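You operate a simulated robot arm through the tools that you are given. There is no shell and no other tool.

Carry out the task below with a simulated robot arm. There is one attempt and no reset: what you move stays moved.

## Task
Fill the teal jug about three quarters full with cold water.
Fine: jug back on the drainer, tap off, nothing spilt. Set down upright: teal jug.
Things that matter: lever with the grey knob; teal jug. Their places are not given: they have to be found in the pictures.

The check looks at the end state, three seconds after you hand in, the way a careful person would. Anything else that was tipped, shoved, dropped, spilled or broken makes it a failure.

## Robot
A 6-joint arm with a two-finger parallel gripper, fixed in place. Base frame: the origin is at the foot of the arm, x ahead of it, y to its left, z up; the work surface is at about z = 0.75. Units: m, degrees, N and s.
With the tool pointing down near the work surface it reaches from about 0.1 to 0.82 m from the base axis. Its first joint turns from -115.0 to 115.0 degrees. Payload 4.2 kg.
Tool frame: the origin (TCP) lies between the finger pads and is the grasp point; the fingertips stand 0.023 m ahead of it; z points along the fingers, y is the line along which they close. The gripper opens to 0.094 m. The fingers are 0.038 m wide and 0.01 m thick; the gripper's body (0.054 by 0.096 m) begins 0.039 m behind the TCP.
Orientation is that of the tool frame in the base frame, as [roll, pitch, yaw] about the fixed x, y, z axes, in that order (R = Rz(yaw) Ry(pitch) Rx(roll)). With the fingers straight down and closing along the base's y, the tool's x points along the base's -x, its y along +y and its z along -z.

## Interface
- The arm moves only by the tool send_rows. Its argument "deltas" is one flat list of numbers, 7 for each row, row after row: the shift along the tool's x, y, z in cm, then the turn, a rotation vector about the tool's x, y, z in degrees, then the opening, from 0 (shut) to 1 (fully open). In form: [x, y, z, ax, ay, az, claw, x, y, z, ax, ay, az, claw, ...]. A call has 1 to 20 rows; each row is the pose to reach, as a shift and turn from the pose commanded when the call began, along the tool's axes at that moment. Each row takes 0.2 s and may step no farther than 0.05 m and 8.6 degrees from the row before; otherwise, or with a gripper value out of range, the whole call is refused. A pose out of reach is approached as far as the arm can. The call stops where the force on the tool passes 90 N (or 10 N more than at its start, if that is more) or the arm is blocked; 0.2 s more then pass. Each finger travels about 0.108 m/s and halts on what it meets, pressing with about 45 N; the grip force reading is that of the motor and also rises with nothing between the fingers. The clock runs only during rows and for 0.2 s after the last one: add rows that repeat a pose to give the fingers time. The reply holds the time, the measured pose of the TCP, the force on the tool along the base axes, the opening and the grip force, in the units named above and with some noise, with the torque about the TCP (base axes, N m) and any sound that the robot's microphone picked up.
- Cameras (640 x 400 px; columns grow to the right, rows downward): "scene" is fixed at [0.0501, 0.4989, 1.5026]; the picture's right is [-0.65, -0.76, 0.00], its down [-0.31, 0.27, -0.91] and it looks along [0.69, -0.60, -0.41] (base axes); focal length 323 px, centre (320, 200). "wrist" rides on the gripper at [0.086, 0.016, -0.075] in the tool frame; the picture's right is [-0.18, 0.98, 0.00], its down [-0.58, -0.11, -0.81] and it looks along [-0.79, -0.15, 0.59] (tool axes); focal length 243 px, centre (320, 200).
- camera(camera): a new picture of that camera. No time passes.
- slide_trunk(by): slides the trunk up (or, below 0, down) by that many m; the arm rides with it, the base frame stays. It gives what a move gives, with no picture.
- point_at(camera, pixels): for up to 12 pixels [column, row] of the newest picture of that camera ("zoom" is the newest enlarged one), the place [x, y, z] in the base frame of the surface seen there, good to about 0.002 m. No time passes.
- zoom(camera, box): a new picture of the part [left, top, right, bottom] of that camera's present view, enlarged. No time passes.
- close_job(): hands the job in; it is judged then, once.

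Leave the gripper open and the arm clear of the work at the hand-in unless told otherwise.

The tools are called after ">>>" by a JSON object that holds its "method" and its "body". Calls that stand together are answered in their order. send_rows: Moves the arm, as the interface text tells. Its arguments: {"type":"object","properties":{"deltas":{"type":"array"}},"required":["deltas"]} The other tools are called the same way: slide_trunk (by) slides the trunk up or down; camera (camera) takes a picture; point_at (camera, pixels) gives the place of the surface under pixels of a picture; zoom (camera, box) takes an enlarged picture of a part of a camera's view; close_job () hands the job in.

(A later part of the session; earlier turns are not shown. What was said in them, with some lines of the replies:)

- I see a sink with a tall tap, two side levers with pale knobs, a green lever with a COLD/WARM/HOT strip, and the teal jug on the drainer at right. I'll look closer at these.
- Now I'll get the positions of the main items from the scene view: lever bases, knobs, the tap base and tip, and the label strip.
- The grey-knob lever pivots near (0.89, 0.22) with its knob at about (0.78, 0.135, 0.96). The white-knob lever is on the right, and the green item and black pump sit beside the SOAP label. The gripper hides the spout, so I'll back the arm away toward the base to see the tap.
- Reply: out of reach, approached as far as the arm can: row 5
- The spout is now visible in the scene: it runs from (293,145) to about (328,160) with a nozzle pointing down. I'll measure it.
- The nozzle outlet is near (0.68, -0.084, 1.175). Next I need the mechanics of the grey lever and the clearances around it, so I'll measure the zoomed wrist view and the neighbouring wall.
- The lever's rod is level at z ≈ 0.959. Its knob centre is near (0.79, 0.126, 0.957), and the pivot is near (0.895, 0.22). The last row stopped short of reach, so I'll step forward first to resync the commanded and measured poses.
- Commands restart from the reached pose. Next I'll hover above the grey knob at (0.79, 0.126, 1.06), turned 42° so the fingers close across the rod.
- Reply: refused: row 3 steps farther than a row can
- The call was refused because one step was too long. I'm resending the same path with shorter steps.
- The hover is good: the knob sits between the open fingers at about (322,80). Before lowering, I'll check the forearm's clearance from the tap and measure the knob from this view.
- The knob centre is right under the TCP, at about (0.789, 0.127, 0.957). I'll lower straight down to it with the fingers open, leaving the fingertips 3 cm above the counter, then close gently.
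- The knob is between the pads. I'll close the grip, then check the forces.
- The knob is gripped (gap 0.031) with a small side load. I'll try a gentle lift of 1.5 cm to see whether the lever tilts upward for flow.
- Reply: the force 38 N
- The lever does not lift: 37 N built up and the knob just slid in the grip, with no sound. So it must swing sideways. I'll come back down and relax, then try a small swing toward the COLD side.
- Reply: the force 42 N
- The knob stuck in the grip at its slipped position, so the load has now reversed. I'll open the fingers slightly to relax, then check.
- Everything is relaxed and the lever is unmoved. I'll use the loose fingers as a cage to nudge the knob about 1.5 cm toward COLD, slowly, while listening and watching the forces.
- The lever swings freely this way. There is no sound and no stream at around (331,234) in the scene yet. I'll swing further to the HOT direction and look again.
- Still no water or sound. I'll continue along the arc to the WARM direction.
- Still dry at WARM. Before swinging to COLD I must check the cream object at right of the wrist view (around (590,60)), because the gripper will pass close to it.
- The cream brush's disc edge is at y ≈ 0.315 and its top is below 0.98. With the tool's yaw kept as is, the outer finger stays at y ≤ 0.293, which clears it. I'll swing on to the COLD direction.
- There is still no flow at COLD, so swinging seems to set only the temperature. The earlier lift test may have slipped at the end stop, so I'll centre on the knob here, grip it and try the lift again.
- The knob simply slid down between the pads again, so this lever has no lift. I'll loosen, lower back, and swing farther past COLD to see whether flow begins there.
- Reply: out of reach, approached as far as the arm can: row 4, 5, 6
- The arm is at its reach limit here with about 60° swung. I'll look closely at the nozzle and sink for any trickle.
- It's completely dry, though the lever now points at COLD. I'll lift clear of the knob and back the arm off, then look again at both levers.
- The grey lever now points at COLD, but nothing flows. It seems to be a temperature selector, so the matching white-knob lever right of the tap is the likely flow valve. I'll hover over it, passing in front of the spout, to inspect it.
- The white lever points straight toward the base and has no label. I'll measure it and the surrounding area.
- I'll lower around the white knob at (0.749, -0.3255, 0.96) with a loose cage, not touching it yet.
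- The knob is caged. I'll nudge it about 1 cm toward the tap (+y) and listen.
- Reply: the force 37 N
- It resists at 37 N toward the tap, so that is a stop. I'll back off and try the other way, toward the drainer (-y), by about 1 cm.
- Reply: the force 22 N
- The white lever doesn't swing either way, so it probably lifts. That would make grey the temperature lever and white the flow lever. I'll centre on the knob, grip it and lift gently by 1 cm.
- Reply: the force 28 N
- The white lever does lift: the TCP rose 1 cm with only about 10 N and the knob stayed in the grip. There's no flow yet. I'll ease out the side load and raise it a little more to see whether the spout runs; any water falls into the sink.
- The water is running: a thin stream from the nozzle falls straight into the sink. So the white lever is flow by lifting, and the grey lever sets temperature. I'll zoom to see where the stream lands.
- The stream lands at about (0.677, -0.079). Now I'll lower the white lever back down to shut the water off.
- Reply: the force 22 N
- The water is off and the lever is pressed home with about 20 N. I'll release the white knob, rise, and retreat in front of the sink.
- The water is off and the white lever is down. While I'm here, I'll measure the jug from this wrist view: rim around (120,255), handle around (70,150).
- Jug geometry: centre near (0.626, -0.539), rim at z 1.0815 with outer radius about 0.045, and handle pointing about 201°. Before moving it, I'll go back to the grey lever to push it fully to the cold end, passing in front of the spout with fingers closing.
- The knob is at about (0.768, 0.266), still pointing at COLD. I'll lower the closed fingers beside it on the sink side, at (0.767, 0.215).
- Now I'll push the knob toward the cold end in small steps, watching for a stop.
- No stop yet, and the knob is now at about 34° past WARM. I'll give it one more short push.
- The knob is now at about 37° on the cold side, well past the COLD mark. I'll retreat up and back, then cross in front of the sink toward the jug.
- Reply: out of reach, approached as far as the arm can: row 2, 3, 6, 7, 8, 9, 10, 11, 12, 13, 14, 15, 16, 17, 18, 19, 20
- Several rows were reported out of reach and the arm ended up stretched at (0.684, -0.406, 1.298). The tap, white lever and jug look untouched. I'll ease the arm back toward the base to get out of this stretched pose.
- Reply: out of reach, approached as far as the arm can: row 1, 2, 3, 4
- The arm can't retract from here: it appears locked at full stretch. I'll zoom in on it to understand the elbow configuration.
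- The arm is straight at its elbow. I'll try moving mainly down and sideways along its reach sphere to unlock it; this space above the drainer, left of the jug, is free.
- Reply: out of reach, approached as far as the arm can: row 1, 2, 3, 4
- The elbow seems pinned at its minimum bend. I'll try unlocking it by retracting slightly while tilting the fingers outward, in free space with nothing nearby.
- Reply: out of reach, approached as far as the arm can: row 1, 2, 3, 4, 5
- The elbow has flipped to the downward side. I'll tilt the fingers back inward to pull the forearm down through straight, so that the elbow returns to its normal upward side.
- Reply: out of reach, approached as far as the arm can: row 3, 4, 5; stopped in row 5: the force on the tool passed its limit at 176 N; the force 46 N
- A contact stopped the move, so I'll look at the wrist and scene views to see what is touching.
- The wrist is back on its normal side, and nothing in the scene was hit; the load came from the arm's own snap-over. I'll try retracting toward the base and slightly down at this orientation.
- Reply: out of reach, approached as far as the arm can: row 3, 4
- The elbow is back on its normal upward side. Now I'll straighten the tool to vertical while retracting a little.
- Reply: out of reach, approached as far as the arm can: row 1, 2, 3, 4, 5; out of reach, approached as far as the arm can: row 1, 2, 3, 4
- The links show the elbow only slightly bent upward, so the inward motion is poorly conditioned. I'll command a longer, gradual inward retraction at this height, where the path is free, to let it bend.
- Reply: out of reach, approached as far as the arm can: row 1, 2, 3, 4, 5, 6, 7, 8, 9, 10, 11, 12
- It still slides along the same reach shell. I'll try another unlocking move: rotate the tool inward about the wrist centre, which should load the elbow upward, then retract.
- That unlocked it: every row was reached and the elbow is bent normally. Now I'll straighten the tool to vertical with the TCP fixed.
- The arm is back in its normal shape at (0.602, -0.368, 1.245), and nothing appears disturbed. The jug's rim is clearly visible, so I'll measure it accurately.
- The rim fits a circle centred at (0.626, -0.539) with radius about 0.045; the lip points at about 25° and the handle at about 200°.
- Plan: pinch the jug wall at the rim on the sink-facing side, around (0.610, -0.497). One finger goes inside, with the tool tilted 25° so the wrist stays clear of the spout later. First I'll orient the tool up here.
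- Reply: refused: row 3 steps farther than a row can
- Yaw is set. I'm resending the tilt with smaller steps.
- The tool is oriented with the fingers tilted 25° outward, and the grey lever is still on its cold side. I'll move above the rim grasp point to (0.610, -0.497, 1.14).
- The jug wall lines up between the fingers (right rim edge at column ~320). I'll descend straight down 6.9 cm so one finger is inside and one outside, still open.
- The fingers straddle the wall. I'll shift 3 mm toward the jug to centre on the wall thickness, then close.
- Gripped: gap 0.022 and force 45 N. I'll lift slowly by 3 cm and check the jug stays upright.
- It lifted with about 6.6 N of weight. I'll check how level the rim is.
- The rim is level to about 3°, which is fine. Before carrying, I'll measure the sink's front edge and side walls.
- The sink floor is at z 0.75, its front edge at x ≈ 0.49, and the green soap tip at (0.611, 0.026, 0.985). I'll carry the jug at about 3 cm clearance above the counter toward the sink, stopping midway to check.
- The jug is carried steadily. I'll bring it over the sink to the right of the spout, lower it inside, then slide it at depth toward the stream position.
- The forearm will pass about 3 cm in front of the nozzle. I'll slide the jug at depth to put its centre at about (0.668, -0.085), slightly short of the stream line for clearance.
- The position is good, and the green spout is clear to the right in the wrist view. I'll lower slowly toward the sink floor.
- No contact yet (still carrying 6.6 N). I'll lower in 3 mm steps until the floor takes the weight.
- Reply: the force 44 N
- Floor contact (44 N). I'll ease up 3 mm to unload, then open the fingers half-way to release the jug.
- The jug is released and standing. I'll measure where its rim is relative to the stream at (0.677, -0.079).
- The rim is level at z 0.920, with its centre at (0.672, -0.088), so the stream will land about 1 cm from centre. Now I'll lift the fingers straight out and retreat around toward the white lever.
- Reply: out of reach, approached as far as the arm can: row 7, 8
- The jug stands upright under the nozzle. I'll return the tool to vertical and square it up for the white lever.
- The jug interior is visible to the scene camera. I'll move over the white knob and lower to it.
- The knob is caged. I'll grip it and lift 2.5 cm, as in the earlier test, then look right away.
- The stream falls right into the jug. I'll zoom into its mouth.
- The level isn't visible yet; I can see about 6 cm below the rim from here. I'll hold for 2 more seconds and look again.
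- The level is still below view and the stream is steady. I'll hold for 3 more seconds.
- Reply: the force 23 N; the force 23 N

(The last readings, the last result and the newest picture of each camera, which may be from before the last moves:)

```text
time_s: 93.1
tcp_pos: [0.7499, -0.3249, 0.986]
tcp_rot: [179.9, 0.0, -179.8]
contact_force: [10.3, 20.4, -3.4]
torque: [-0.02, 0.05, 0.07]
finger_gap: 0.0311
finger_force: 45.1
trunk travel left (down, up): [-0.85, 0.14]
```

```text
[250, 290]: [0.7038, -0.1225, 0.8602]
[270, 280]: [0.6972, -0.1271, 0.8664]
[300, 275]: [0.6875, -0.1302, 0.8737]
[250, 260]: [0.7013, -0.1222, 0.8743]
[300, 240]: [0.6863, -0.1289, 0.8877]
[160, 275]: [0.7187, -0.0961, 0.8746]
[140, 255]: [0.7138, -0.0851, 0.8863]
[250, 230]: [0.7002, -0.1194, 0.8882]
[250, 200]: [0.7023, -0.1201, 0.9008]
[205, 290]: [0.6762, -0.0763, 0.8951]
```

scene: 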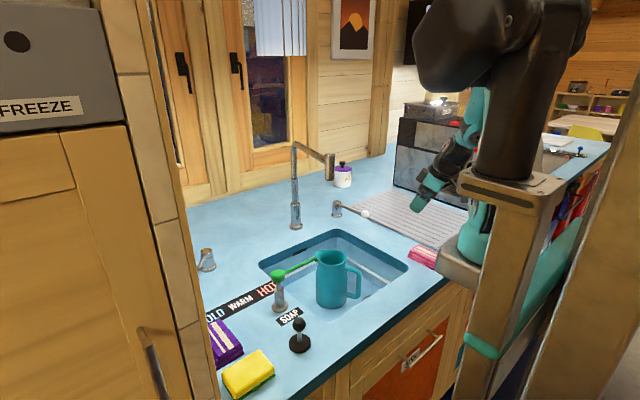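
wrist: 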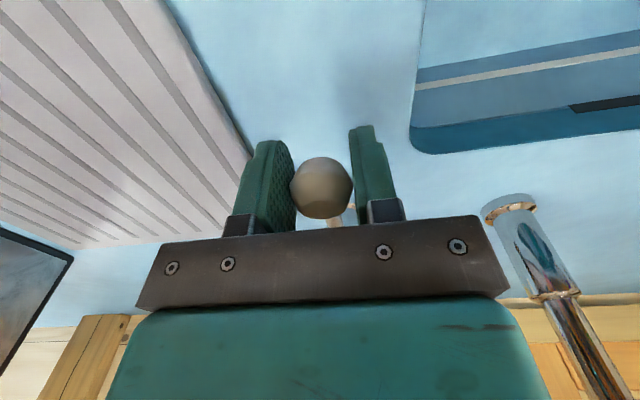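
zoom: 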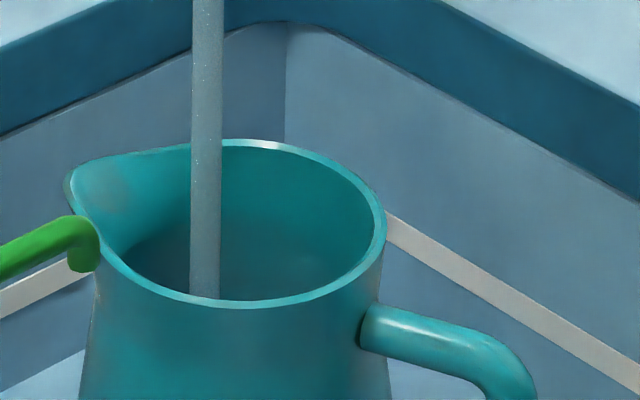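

The visible wall at z 0.860 is still dry, so the level is below that. I'll hold for 3 more seconds.

>>> {"method": "send_rows", "body": {"deltas": [0, 0, 0, 0, 0, 0, 0.2, 0, 0, 0, 0, 0, 0, 0.2, 0, 0, 0, 0, 0, 0, 0.2, 0, 0, 0, 0, 0, 0, 0.2, 0, 0, 0, 0, 0, 0, 0.2, 0, 0, 0, 0, 0, 0, 0.2, 0, 0, 0, 0, 0, 0, 0.2, 0, 0, 0, 0, 0, 0, 0.2, 0, 0, 0, 0, 0, 0, 0.2, 0, 0, 0, 0, 0, 0, 0.2, 0, 0, 0, 0, 0, 0, 0.2, 0, 0, 0, 0, 0, 0, 0.2, 0, 0, 0, 0, 0, 0, 0.2, 0, 0, 0, 0, 0, 0, 0.2]}}

>>> {"method": "zoom", "body": {"camera": "scene", "box": [312, 235, 368, 275]}}

>>> {"method": "point_at", "body": {"camera": "zoom", "pixels": [[250, 290], [270, 280], [300, 275], [250, 260], [160, 275], [140, 255]]}}

```text
time_s: 96.1
tcp_pos: [0.7496, -0.3245, 0.9861]
tcp_rot: [-180.0, 0.0, -179.9]
contact_force: [7.3, 21.7, -1.9]
torque: [0.0, 0.13, 0.08]
finger_gap: 0.0311
finger_force: 44.9
trunk travel left (down, up): [-0.85, 0.14]
```

```text
10.00 times, centred on (340, 255) of scene
```

zoom: 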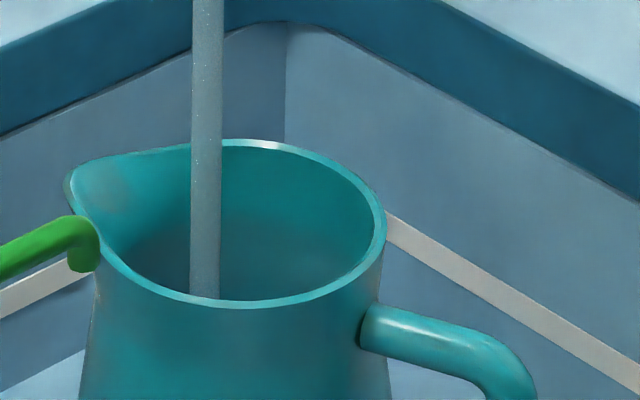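

```text
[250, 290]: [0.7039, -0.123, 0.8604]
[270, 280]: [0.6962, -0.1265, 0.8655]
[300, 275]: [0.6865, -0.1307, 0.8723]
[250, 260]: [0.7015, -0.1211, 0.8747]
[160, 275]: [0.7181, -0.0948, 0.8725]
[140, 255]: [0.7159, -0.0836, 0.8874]
```

>>> {"method": "zoom", "body": {"camera": "scene", "box": [316, 247, 352, 268]}}

```text
16.00 times, centred on (334, 258) of scene
```

zoom: 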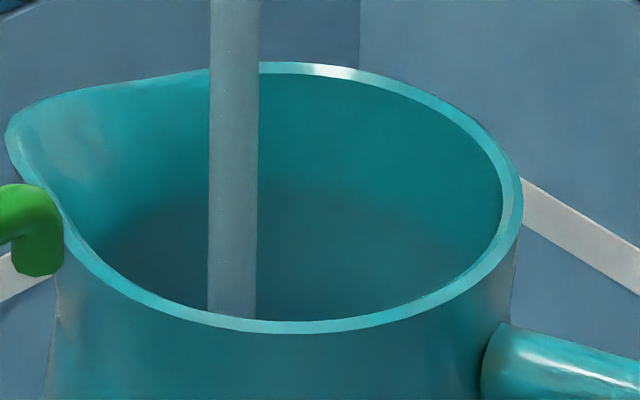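

>>> {"method": "point_at", "body": {"camera": "zoom", "pixels": [[300, 150], [300, 180], [300, 200], [300, 220], [300, 240], [300, 260], [300, 280], [300, 300], [300, 312], [150, 260], [420, 260], [150, 220]]}}

```text
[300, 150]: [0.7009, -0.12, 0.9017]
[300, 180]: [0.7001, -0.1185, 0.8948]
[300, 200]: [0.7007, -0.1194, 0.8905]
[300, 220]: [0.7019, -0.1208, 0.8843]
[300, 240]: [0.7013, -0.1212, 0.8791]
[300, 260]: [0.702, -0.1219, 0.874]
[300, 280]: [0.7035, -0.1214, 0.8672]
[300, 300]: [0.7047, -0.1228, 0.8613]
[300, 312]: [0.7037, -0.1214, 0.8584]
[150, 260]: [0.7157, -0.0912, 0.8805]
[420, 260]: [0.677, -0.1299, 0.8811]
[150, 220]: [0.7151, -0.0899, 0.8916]
```

All those points are still dry wall down to z 0.858. I'll continue holding for 3 s.

>>> {"method": "send_rows", "body": {"deltas": [0, 0, 0, 0, 0, 0, 0.2, 0, 0, 0, 0, 0, 0, 0.2, 0, 0, 0, 0, 0, 0, 0.2, 0, 0, 0, 0, 0, 0, 0.2, 0, 0, 0, 0, 0, 0, 0.2, 0, 0, 0, 0, 0, 0, 0.2, 0, 0, 0, 0, 0, 0, 0.2, 0, 0, 0, 0, 0, 0, 0.2, 0, 0, 0, 0, 0, 0, 0.2, 0, 0, 0, 0, 0, 0, 0.2, 0, 0, 0, 0, 0, 0, 0.2, 0, 0, 0, 0, 0, 0, 0.2, 0, 0, 0, 0, 0, 0, 0.2, 0, 0, 0, 0, 0, 0, 0.2]}}

>>> {"method": "zoom", "body": {"camera": "scene", "box": [316, 247, 352, 268]}}

>>> {"method": "point_at", "body": {"camera": "zoom", "pixels": [[300, 200], [300, 220], [300, 240], [300, 260], [300, 280], [300, 300], [300, 312], [150, 260], [420, 260]]}}

```text
time_s: 99.1
tcp_pos: [0.7497, -0.3253, 0.9848]
tcp_rot: [180.0, 0.0, -179.9]
contact_force: [7.0, 20.2, -3.2]
torque: [-0.01, 0.08, 0.04]
finger_gap: 0.0309
finger_force: 44.7
trunk travel left (down, up): [-0.85, 0.14]
```

```text
16.00 times, centred on (334, 258) of scene
```

zoom: 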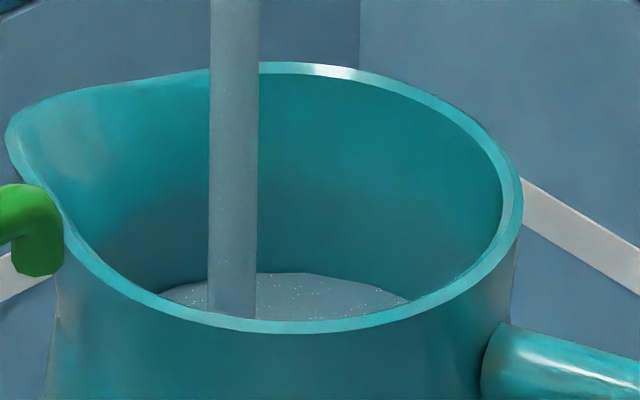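

```text
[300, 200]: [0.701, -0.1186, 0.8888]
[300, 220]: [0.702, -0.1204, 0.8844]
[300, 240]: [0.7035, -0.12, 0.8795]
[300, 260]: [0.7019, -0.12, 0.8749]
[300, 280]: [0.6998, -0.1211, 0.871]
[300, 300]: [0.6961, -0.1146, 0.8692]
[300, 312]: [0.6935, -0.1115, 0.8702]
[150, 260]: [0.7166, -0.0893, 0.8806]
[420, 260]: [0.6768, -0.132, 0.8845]
```

The water surface is now visible at z ≈ 0.870, about 70% of the jug's depth. Three quarters is about 0.876, so I'll start closing now with a very short delay.

>>> {"method": "send_rows", "body": {"deltas": [0, 0, 0, 0, 0, 0, 0.2, 0.06, 0, 0.8, 0, 0, 0, 0.2, 0.12, 0, 1.6, 0, 0, 0, 0.2, 0.17, 0, 2.3, 0, 0, 0, 0.2, 0.2, 0, 2.7, 0, 0, 0, 0.2, 0.2, 0, 2.7, 0, 0, 0, 0.2]}}

>>> {"method": "zoom", "body": {"camera": "scene", "box": [316, 247, 352, 268]}}

>>> {"method": "point_at", "body": {"camera": "zoom", "pixels": [[250, 300], [270, 290], [300, 290], [300, 300], [300, 312], [330, 300], [200, 300], [350, 290]]}}

>>> {"method": "zoom", "body": {"camera": "scene", "box": [270, 130, 410, 320]}}

```text
time_s: 100.5
tcp_pos: [0.7468, -0.326, 0.9603]
tcp_rot: [-180.0, 0.1, -179.9]
contact_force: [-4.1, 20.1, 11.1]
torque: [0.01, -0.64, 0.07]
finger_gap: 0.0308
finger_force: 45.0
trunk travel left (down, up): [-0.85, 0.14]
```

```text
16.00 times, centred on (334, 258) of scene
```

zoom: 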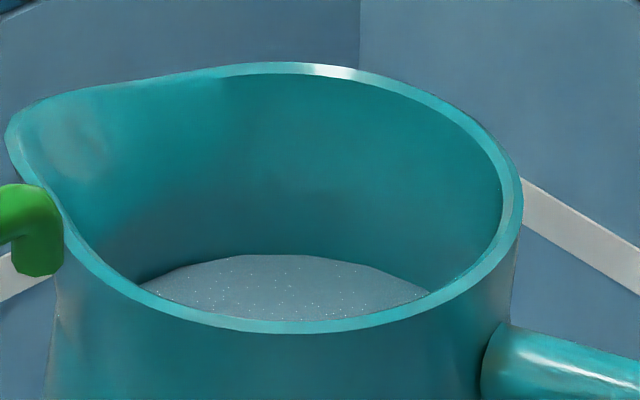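

```text
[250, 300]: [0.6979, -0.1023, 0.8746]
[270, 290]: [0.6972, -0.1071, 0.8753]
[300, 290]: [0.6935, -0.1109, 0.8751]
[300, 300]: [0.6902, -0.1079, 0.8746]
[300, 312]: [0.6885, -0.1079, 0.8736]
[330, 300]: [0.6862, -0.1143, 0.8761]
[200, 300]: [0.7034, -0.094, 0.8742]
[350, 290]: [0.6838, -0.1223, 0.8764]
```

```text
2.11 times, centred on (340, 225) of scene
```

zoom: 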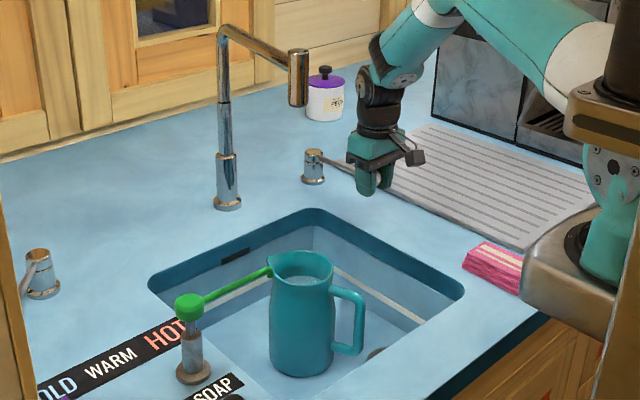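

The water is off and the surface reads z ≈ 0.875: about 72% of the depth, or three quarters by volume given the taper. I'll release the white knob and rise clear.

>>> {"method": "send_rows", "body": {"deltas": [0, 0.3, 0, 0, 0, 0, 0.3, 0, 0.2, 0, 0, 0, 0, 0.5, 0, 0.1, -2, 0, 0, 0, 0.7, 0, 0.1, -6, 0, 0, 0, 1, 0, 0.1, -10, 0, 0, 0, 1, 1, 0.1, -14, 0, 0, 0, 1, 5, 0.1, -15, 0, 0, 0, 1, 9.5, 0.1, -15, 0, 0, 0, 1, 14, 0.1, -15, 0, 0, 0, 1, 18.5, 0.1, -15, 0, 0, 0, 1, 18.5, 0.1, -15, 0, 0, 0, 1]}}

>>> {"method": "camera", "body": {"camera": "scene"}}

>>> {"method": "camera", "body": {"camera": "wrist"}}

```text
time_s: 102.9
tcp_pos: [0.5625, -0.324, 1.1093]
tcp_rot: [-179.9, 0.1, -180.0]
contact_force: [0.8, -0.2, -0.9]
torque: [0.01, 0.04, -0.02]
finger_gap: 0.094
finger_force: 0.0
trunk travel left (down, up): [-0.85, 0.14]
```

```text
taken
```

scene: 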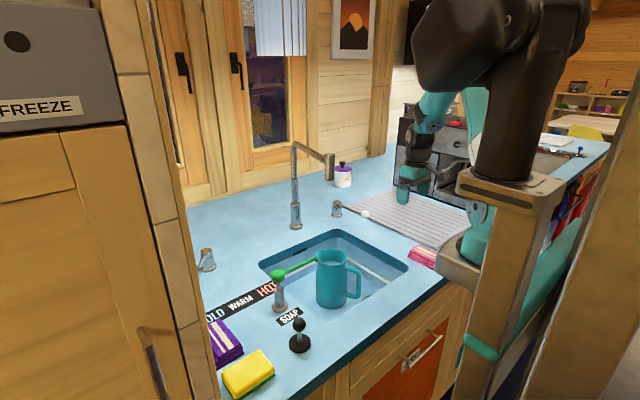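

```text
taken
```

wrist: 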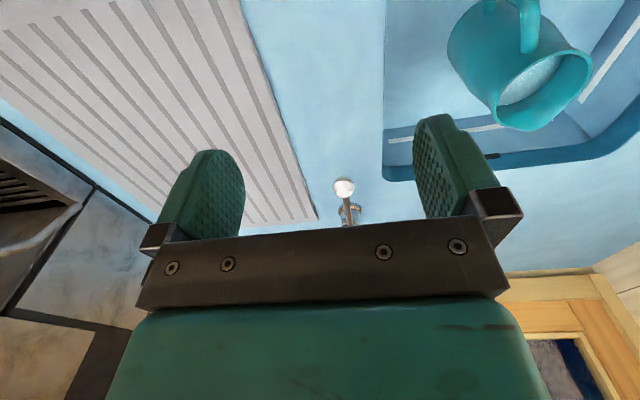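

The wrist view shows into the jug at (540,70). I'll check the water level and rim from here too.

>>> {"method": "zoom", "body": {"camera": "wrist", "box": [430, 0, 610, 140]}}

>>> {"method": "point_at", "body": {"camera": "wrist", "pixels": [[530, 85], [520, 95], [545, 70], [515, 90], [497, 105], [530, 130], [588, 80], [500, 75], [575, 55], [540, 40], [530, 20], [520, 5]]}}

```text
2.86 times, centred on (520, 70) of wrist
```

zoom: 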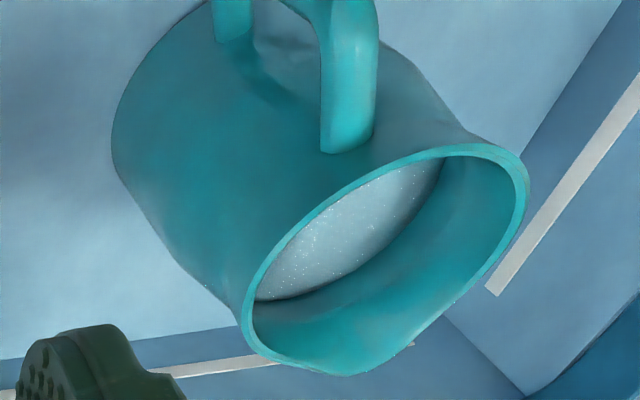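

```text
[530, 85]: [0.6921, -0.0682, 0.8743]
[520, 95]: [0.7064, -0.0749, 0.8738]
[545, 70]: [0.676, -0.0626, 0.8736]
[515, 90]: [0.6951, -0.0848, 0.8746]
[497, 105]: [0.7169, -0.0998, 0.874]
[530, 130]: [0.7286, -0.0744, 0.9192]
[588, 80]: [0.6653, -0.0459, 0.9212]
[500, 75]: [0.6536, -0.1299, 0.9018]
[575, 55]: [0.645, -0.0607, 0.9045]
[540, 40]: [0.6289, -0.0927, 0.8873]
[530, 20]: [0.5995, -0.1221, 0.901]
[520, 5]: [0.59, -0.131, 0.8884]
```

The level reads 0.874 against the rim at 0.920, so about three quarters full. I'm happy with it. Now I'll re-orient the tool (yaw 21°, tilt 25°) for the same rim pinch as before.

>>> {"method": "send_rows", "body": {"deltas": [0, 0, 0, 0, 0, -7, 1, 0, 0, 0, 0, 0, -14, 1, 0, 0, 0, 0, 0, -21, 1, 0, 0, 0, 0, 0, -21, 1]}}

>>> {"method": "send_rows", "body": {"deltas": [0, 0, 0, 0, -8.4, 0, 1, 0, 0, 0, 0, -16.8, 0, 1, 0, 0, 0, 0, -25.2, 0, 1, 0, 0, 0, 0, -25.2, 0, 1]}}

```text
time_s: 103.9
tcp_pos: [0.5618, -0.3253, 1.11]
tcp_rot: [180.0, 0.0, -158.8]
contact_force: [0.1, 0.3, -1.8]
torque: [0.03, -0.01, 0.02]
finger_gap: 0.0941
finger_force: 0.0
trunk travel left (down, up): [-0.85, 0.14]
```

```text
time_s: 104.9
tcp_pos: [0.5622, -0.3259, 1.1088]
tcp_rot: [-179.9, 25.2, -159.0]
contact_force: [0.5, -0.2, 0.5]
torque: [0.03, 0.01, 0.0]
finger_gap: 0.0937
finger_force: 0.0
trunk travel left (down, up): [-0.85, 0.14]
```

Oriented. I'll move in front of the nozzle to a point just above the jug rim with the fingers 55% open, keeping clear of the green spout.

>>> {"method": "send_rows", "body": {"deltas": [-1.47, 3.72, 1.11, 0, 0, 0, 0.9, -2.94, 7.44, 2.22, 0, 0, 0, 0.8, -4.41, 11.15, 3.32, 0, 0, 0, 0.7, -5.88, 14.87, 4.43, 0, 0, 0, 0.6, -7.35, 18.59, 5.54, 0, 0, 0, 0.55, -8.49, 19.99, 9.39, 0, 0, 0, 0.55, -9.63, 21.4, 13.25, 0, 0, 0, 0.55, -10.77, 22.8, 17.1, 0, 0, 0, 0.55, -10.55, 22.7, 20.86, 0, 0, 0, 0.55, -10.55, 22.7, 20.86, 0, 0, 0, 0.55]}}

>>> {"method": "camera", "body": {"camera": "wrist"}}

>>> {"method": "zoom", "body": {"camera": "scene", "box": [280, 120, 430, 320]}}

```text
time_s: 107.1
tcp_pos: [0.6536, -0.0457, 0.9647]
tcp_rot: [-180.0, 25.1, -159.0]
contact_force: [-0.1, -0.3, -0.8]
torque: [0.02, 0.02, 0.01]
finger_gap: 0.0517
finger_force: 0.1
trunk travel left (down, up): [-0.85, 0.14]
```

```text
taken
```

wrist: 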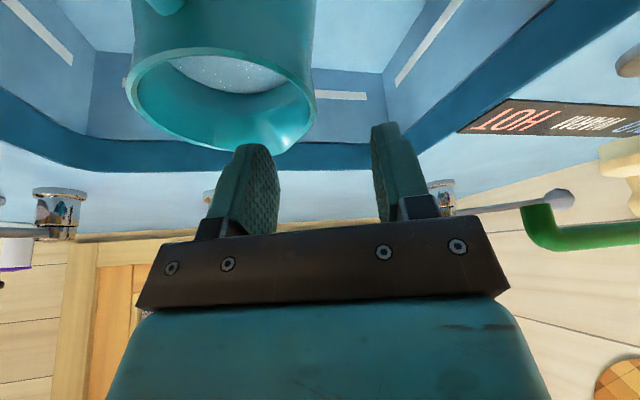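

```text
2.00 times, centred on (355, 220) of scene
```

zoom: 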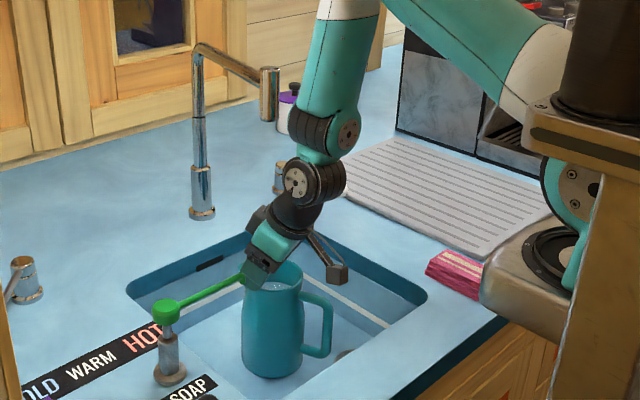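

The jug wall (right rim edge at column ~315) lines up between the finger pads. I'll descend straight down 5.4 cm; the fingertips will stop just above the water.

>>> {"method": "send_rows", "body": {"deltas": [0.58, -0.05, 1.2, 0, 0, 0, 0.55, 1.17, -0.1, 2.4, 0, 0, 0, 0.55, 1.75, -0.15, 3.6, 0, 0, 0, 0.55, 2.33, -0.19, 4.82, 0, 0, 0, 0.55, 2.33, -0.19, 4.82, 0, 0, 0, 0.55]}}

>>> {"method": "camera", "body": {"camera": "wrist"}}

>>> {"method": "zoom", "body": {"camera": "scene", "box": [310, 215, 380, 275]}}

```text
time_s: 108.3
tcp_pos: [0.653, -0.0493, 0.9122]
tcp_rot: [-180.0, 25.2, -159.0]
contact_force: [0.3, -0.3, -0.2]
torque: [-0.01, -0.01, -0.01]
finger_gap: 0.0516
finger_force: 0.2
trunk travel left (down, up): [-0.85, 0.14]
```

```text
taken
```

wrist: 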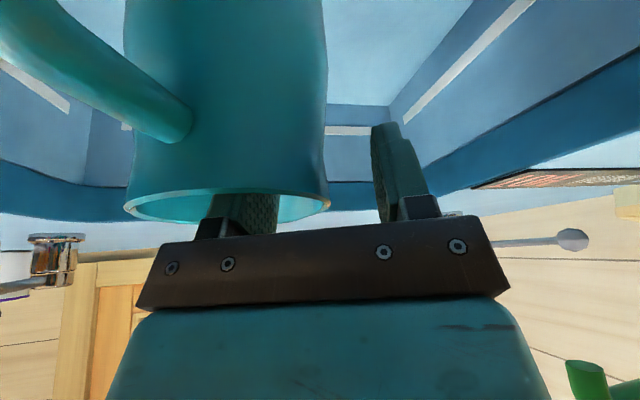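

```text
6.67 times, centred on (345, 245) of scene
```

zoom: 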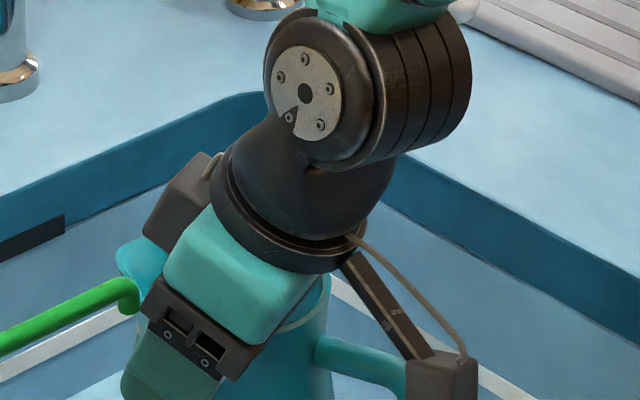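

The fingers straddle the wall again. I'll lower 2 mm more and close the grip.

>>> {"method": "send_rows", "body": {"deltas": [0.09, 0, 0.18, 0, 0, 0, 0.5, 0.09, 0, 0.18, 0, 0, 0, 0.3, 0.09, 0, 0.18, 0, 0, 0, 0.1, 0.09, 0, 0.18, 0, 0, 0, 0, 0.09, 0, 0.18, 0, 0, 0, 0, 0.09, 0, 0.18, 0, 0, 0, 0]}}

>>> {"method": "camera", "body": {"camera": "wrist"}}

```text
time_s: 109.7
tcp_pos: [0.6528, -0.0485, 0.9103]
tcp_rot: [179.9, 25.3, -159.0]
contact_force: [-0.9, 3.9, 3.2]
torque: [1.18, 0.44, -0.03]
finger_gap: 0.0213
finger_force: 45.2
trunk travel left (down, up): [-0.85, 0.14]
```

```text
taken
```

wrist: 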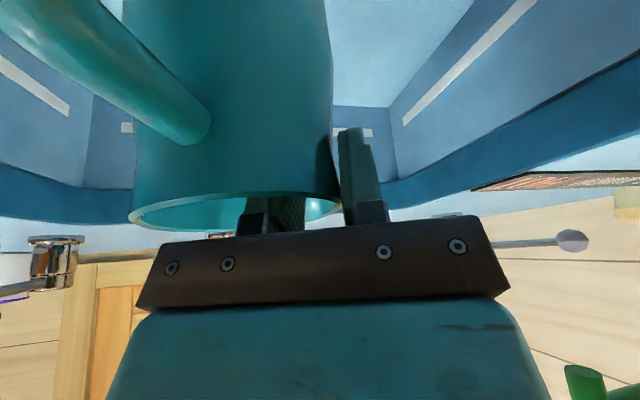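

Gripped at 45 N. I'll lift gently by 2 cm and check the weight and any tilt or slip.

>>> {"method": "send_rows", "body": {"deltas": [-0.17, 0, -0.36, 0, 0, 0, 0, -0.34, 0, -0.72, 0, 0, 0, 0, -0.51, 0, -1.08, 0, 0, 0, 0, -0.68, 0, -1.45, 0, 0, 0, 0, -0.85, 0, -1.81, 0, 0, 0, 0, -0.85, 0, -1.81, 0, 0, 0, 0]}}

>>> {"method": "camera", "body": {"camera": "wrist"}}

>>> {"method": "point_at", "body": {"camera": "wrist", "pixels": [[131, 217], [150, 231], [200, 236], [250, 195], [200, 199], [320, 218], [335, 207], [170, 206]]}}

```text
time_s: 111.1
tcp_pos: [0.6541, -0.0493, 0.9296]
tcp_rot: [180.0, 25.3, -158.9]
contact_force: [-0.6, 0.1, -14.8]
torque: [0.57, 0.15, 0.02]
finger_gap: 0.0212
finger_force: 44.7
trunk travel left (down, up): [-0.85, 0.14]
```

```text
taken
```

wrist: 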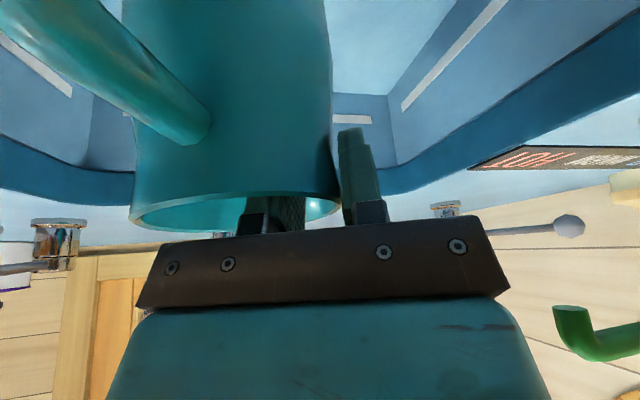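

```text
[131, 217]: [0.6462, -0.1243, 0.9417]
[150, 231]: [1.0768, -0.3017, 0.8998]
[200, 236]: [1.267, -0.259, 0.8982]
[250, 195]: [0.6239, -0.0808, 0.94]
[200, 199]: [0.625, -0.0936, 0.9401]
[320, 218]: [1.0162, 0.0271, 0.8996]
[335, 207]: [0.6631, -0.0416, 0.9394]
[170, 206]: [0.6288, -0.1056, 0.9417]
```

It's holding firmly at 14.8 N (about 0.84 litres of water), the rim is level within about 2 mm and nothing slipped. I'll slide it away from the nozzle at depth, then raise it out of the sink slowly.

>>> {"method": "send_rows", "body": {"deltas": [-0.86, 0, -1.82, 0, 0, 0, 0, -1.72, 0, -3.64, 0, 0, 0, 0, -2.58, 0, -5.46, 0, 0, 0, 0, -1.8, -0.8, -5.83, 0, 0, 0, 0, -0.6, -2.0, -6.4, 0, 0, 0, 0, 0.6, -3.25, -6.95, 0, 0, 0, 0, 2.15, -4.88, -7.7, 0, 0, 0, 0, 3.3, -6.1, -8.2, 0, 0, 0, 0, 3.73, -6.5, -8.8, 0, 0, 0, 0, 2.73, -6.5, -10.55, 0, 0, 0, 0, 1.74, -6.5, -12.66, 0, 0, 0, 0, 0.74, -6.5, -14.77, 0, 0, 0, 0, -0.25, -6.5, -16.88, 0, 0, 0, 0, -1.25, -6.5, -18.99, 0, 0, 0, 0, -2.25, -6.5, -21.1, 0, 0, 0, 0, -2.25, -6.5, -21.1, 0, 0, 0, 0]}}

>>> {"method": "camera", "body": {"camera": "scene"}}

>>> {"method": "camera", "body": {"camera": "wrist"}}

```text
time_s: 114.5
tcp_pos: [0.6106, -0.1359, 1.1293]
tcp_rot: [180.0, 25.2, -159.1]
contact_force: [1.3, 0.0, -15.2]
torque: [0.57, 0.18, 0.01]
finger_gap: 0.0209
finger_force: 44.9
trunk travel left (down, up): [-0.85, 0.14]
```

```text
taken
```

scene: 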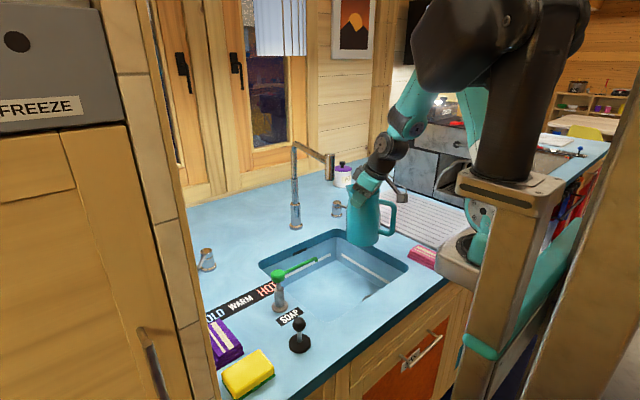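

```text
taken
```

wrist: 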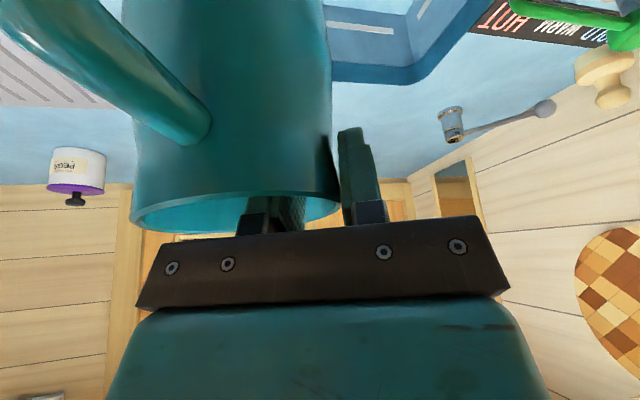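

Clear of the sink and steady at 15 N. I'll carry it across to the drainer at a gentle pace, back over its original spot.

>>> {"method": "send_rows", "body": {"deltas": [0.24, -0.68, -0.11, 0, 0, 0, 0, 0.71, -2.04, -0.34, 0, 0, 0, 0, 1.43, -4.07, -0.67, 0, 0, 0, 0, 2.26, -6.45, -1.06, 0, 0, 0, 0, 3.09, -8.83, -1.46, 0, 0, 0, 0, 3.93, -11.2, -1.85, 0, 0, 0, 0, 4.76, -13.58, -2.24, 0, 0, 0, 0, 5.59, -15.96, -2.63, 0, 0, 0, 0, 6.43, -18.33, -3.02, 0, 0, 0, 0, 7.26, -20.71, -3.42, 0, 0, 0, 0, 8.09, -23.09, -3.81, 0, 0, 0, 0, 8.93, -25.46, -4.2, 0, 0, 0, 0, 9.76, -27.84, -4.59, 0, 0, 0, 0, 10.47, -29.88, -4.93, 0, 0, 0, 0, 11.19, -31.91, -5.26, 0, 0, 0, 0, 11.66, -33.27, -5.49, 0, 0, 0, 0, 11.9, -33.95, -5.6, 0, 0, 0, 0, 11.9, -33.95, -5.6, 0, 0, 0, 0]}}

>>> {"method": "camera", "body": {"camera": "scene"}}

>>> {"method": "camera", "body": {"camera": "wrist"}}

```text
time_s: 118.3
tcp_pos: [0.6108, -0.4999, 1.1293]
tcp_rot: [179.9, 25.3, -158.9]
contact_force: [-0.3, -0.5, -14.6]
torque: [0.58, 0.16, 0.04]
finger_gap: 0.021
finger_force: 45.0
trunk travel left (down, up): [-0.85, 0.14]
```

```text
taken
```

scene: 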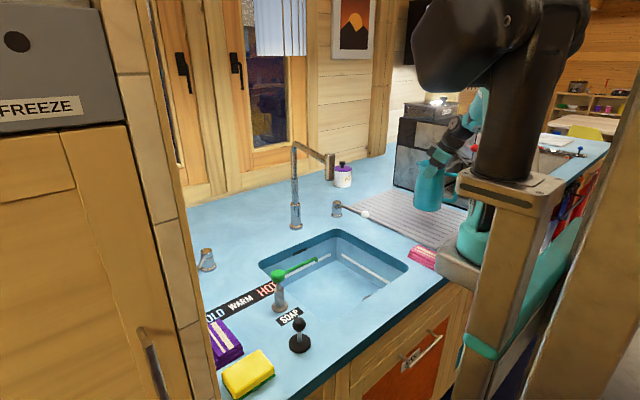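

```text
taken
```

wrist: 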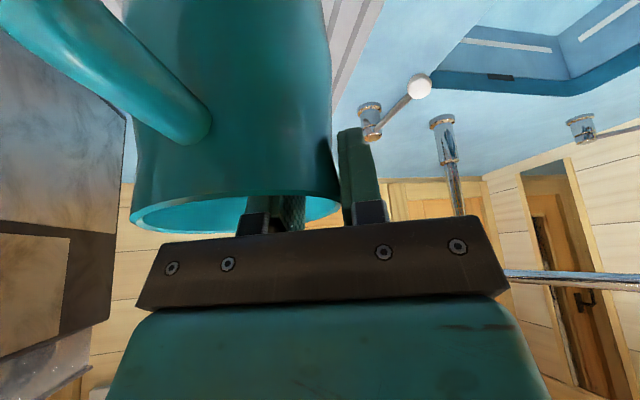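

Over the drainer. I'll lower 4.8 cm, then approach contact in small steps (expected near TCP z ≈ 1.072).

>>> {"method": "send_rows", "body": {"deltas": [0.3, 0, 0.6, 0, 0, 0, 0, 0.77, 0, 1.63, 0, 0, 0, 0, 1.28, 0, 2.71, 0, 0, 0, 0, 1.71, 0, 3.62, 0, 0, 0, 0, 1.97, 0, 4.16, 0, 0, 0, 0, 2.05, 0, 4.34, 0, 0, 0, 0, 2.05, 0, 4.34, 0, 0, 0, 0]}}

>>> {"method": "send_rows", "body": {"deltas": [0.085, 0, 0.181, 0, 0, 0, 0, 0.171, 0, 0.362, 0, 0, 0, 0, 0.256, 0, 0.542, 0, 0, 0, 0, 0.256, 0, 0.542, 0, 0, 0, 0]}}

```text
time_s: 119.9
tcp_pos: [0.6106, -0.4991, 1.0808]
tcp_rot: [179.8, 25.3, -158.9]
contact_force: [0.1, -0.2, -14.8]
torque: [0.55, 0.15, -0.03]
finger_gap: 0.0208
finger_force: 45.3
trunk travel left (down, up): [-0.85, 0.14]
```

```text
time_s: 120.9
tcp_pos: [0.6125, -0.4999, 1.0748]
tcp_rot: [-180.0, 25.2, -159.0]
contact_force: [-0.1, 0.8, -15.4]
torque: [0.58, 0.14, -0.01]
finger_gap: 0.021
finger_force: 45.4
trunk travel left (down, up): [-0.85, 0.14]
```

Still carrying the full weight at 1.075. I'll continue in 1.5 mm steps to contact.

>>> {"method": "send_rows", "body": {"deltas": [0.064, 0, 0.136, 0, 0, 0, 0, 0.128, 0, 0.271, 0, 0, 0, 0, 0.128, 0, 0.271, 0, 0, 0, 0]}}

```text
time_s: 121.7
tcp_pos: [0.611, -0.4997, 1.0734]
tcp_rot: [179.9, 25.2, -159.0]
contact_force: [0.7, 1.0, -14.2]
torque: [0.57, 0.22, 0.01]
finger_gap: 0.0209
finger_force: 45.6
trunk travel left (down, up): [-0.85, 0.14]
```

>>> {"method": "send_rows", "body": {"deltas": [0.064, 0, 0.136, 0, 0, 0, 0, 0.128, 0, 0.271, 0, 0, 0, 0, 0.128, 0, 0.271, 0, 0, 0, 0]}}

```text
time_s: 122.5
tcp_pos: [0.6103, -0.4997, 1.0725]
tcp_rot: [-179.6, 25.3, -158.7]
contact_force: [-6.3, 2.4, 16.0]
torque: [0.95, 1.16, -0.01]
finger_gap: 0.021
finger_force: 45.6
trunk travel left (down, up): [-0.85, 0.14]
```

Contact made (the load reversed to +16 N). I'll ease up 1 mm and open the fingers gradually to 55%.

>>> {"method": "send_rows", "body": {"deltas": [-0.04, 0, -0.09, 0, 0, 0, 0, -0.04, 0, -0.09, 0, 0, 0, 0.12, -0.04, 0, -0.09, 0, 0, 0, 0.2, -0.04, 0, -0.09, 0, 0, 0, 0.35, -0.04, 0, -0.09, 0, 0, 0, 0.55, -0.04, 0, -0.09, 0, 0, 0, 0.55]}}

>>> {"method": "camera", "body": {"camera": "wrist"}}

>>> {"method": "zoom", "body": {"camera": "scene", "box": [370, 100, 490, 250]}}

```text
time_s: 123.9
tcp_pos: [0.6092, -0.4979, 1.0705]
tcp_rot: [179.9, 25.2, -159.0]
contact_force: [0.8, 0.2, -0.7]
torque: [0.02, 0.01, -0.01]
finger_gap: 0.0516
finger_force: 0.1
trunk travel left (down, up): [-0.85, 0.14]
```

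```text
taken
```

wrist: 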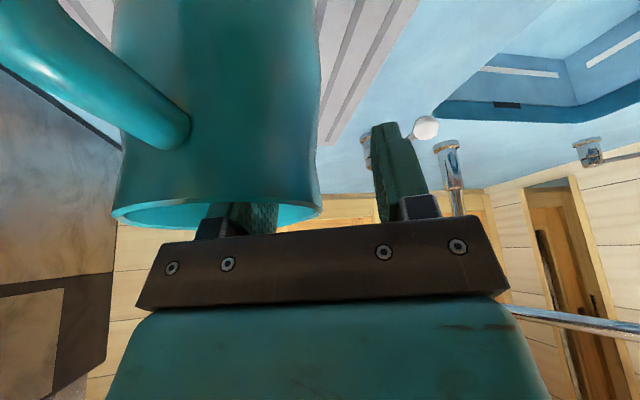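

```text
2.67 times, centred on (430, 175) of scene
```

zoom: 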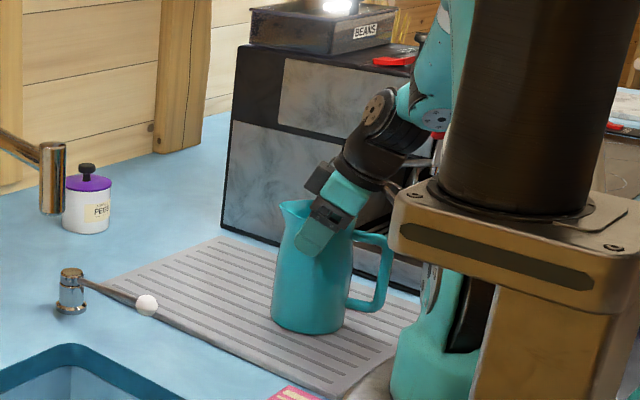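

The jug stands on the drainer, released. I'll lift the fingers straight up out of the jug, then move away toward the front of the sink.

>>> {"method": "send_rows", "body": {"deltas": [-0.7, 0, -1.45, 0, 0, 0, 0.55, -1.4, 0, -2.9, 0, 0, 0, 0.55, -2.1, 0, -4.35, 0, 0, 0, 0.55, -2.8, 0, -5.8, 0, 0, 0, 0.55, -3.42, 0, -7.23, 0, 0, 0, 0.55, -4.5, 4.18, -7.56, 0, 0, 0, 0.7, -5.55, 8.36, -7.9, 0, 0, 0, 0.9, -6.6, 12.5, -8.2, 0, 0, 0, 1, -7.68, 16.7, -8.55, 0, 0, 0, 1, -7.68, 16.7, -8.55, 0, 0, 0, 1]}}

>>> {"method": "camera", "body": {"camera": "scene"}}

>>> {"method": "zoom", "body": {"camera": "scene", "box": [370, 130, 490, 260]}}

>>> {"method": "camera", "body": {"camera": "wrist"}}

```text
time_s: 126.1
tcp_pos: [0.5817, -0.3305, 1.1803]
tcp_rot: [180.0, 25.2, -159.0]
contact_force: [-0.1, -0.5, -1.1]
torque: [0.01, 0.02, -0.03]
finger_gap: 0.0941
finger_force: 0.1
trunk travel left (down, up): [-0.85, 0.14]
```

```text
taken
```

scene: 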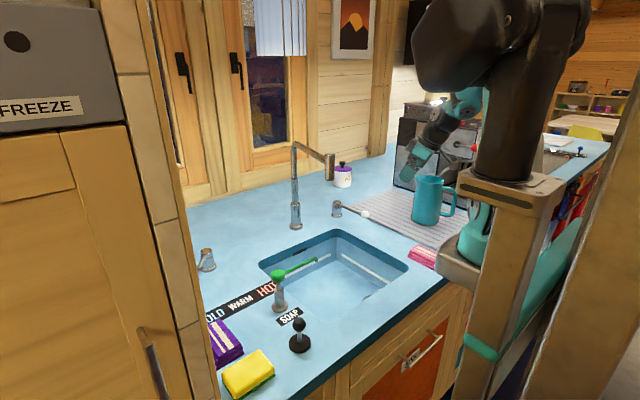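

```text
3.08 times, centred on (430, 195) of scene
```

zoom: 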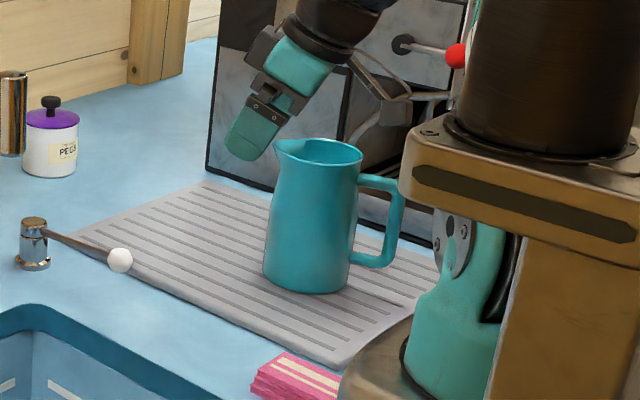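

```text
taken
```

wrist: 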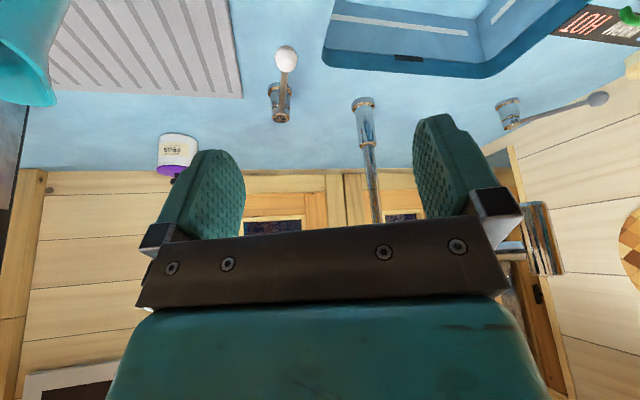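

The jug stands upright on the drainer with the tap off. I'll untilt the tool for a final look from above.

>>> {"method": "send_rows", "body": {"deltas": [0, 0, 0, 0, 8.4, 0, 1, 0, 0, 0, 0, 16.8, 0, 1, 0, 0, -2, 0, 25.2, 0, 1, 0, 0, -2, 0, 25.2, 0, 1]}}

>>> {"method": "camera", "body": {"camera": "wrist"}}

>>> {"method": "zoom", "body": {"camera": "scene", "box": [270, 130, 410, 320]}}

>>> {"method": "zoom", "body": {"camera": "scene", "box": [190, 230, 310, 390]}}

```text
time_s: 127.1
tcp_pos: [0.5744, -0.335, 1.1979]
tcp_rot: [-179.9, 0.0, -159.0]
contact_force: [0.6, -0.3, -0.5]
torque: [0.01, 0.0, -0.01]
finger_gap: 0.0939
finger_force: 0.0
trunk travel left (down, up): [-0.85, 0.14]
```

```text
taken
```

wrist: 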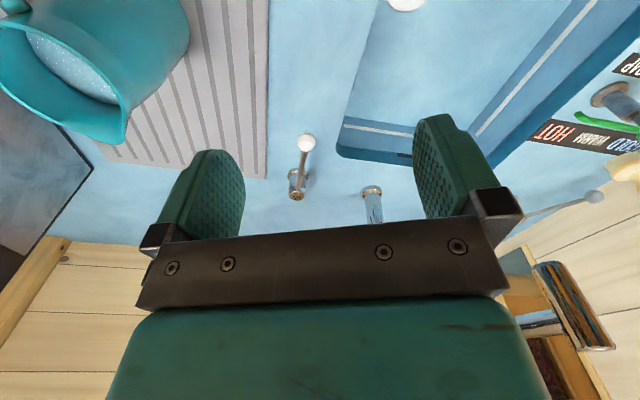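

```text
2.11 times, centred on (340, 225) of scene
```

zoom: 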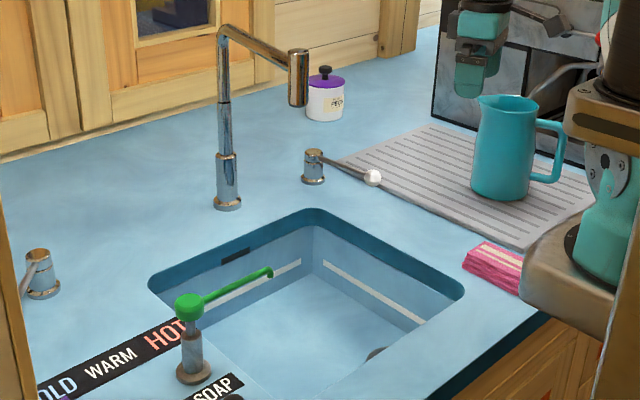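

```text
2.50 times, centred on (250, 310) of scene
```

zoom: 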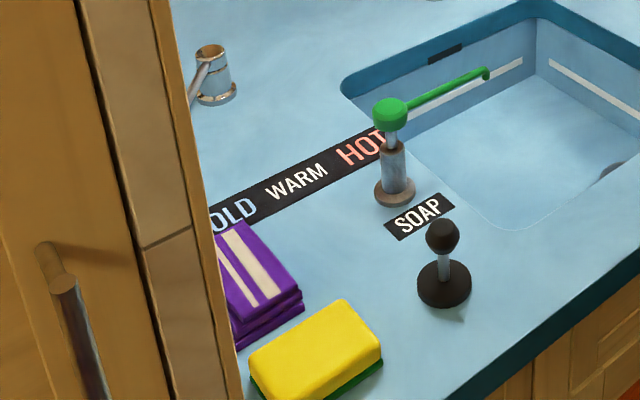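

Everything looks in place, with the tap dry, the counter dry and the other items unmoved. I'll do one last check of the rim level and water height in the jug.

>>> {"method": "point_at", "body": {"camera": "wrist", "pixels": [[70, 65], [55, 50], [95, 85], [10, 75], [60, 125], [122, 135], [100, 60], [30, 18], [305, 143], [297, 193]]}}

>>> {"method": "zoom", "body": {"camera": "wrist", "box": [0, 0, 280, 180]}}

```text
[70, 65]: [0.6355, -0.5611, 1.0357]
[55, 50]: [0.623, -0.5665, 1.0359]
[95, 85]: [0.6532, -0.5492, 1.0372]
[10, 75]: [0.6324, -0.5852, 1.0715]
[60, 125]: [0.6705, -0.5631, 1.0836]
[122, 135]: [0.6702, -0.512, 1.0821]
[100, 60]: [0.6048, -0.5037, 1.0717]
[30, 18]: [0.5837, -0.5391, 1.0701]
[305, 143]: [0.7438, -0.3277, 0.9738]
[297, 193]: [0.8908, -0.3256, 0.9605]
```

```text
2.22 times, centred on (140, 90) of wrist
```

zoom: 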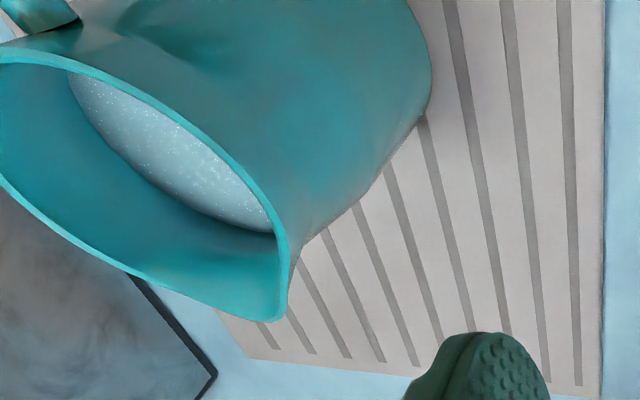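

The water sits level, 4.6 cm below the rim at about three quarters. The jug is upright on the drainer, the white flow lever is at its original closed height, nothing is spilt, and the gripper is open and clear. I'm handing in.

>>> {"method": "close_job", "body": {}}

```text
The job is handed in.
```

The teal jug is back on the drainer, upright and about three quarters full of cold water. The tap is off, I saw nothing spilt, and the job is handed in. The hand-in reply gave no verdict.

- **Fill level:** the water sits about 4.6 cm below the rim. That is roughly 72% of the jug's depth, which I estimate at about 75% by volume because the jug narrows toward the top. The water weighed about 0.84 kg when I lifted it.
- **Levers:** the grey-knob lever only sets temperature. I swung it from the hot side fully to the cold side and left it there. I had to use the white-knob lever too, although it wasn't in your list, because lifting it is what runs the water. It is back at its closed height.
- **Test run:** before placing the jug I ran the tap briefly into the empty sink to find out which lever did what.
- **One arm problem:** after I pushed the grey lever, the arm locked at full stretch. While I was freeing it, one move stopped on a force reading of 176 N. I couldn't see anything it had touched, and the tap, levers and jug looked undisturbed afterwards.
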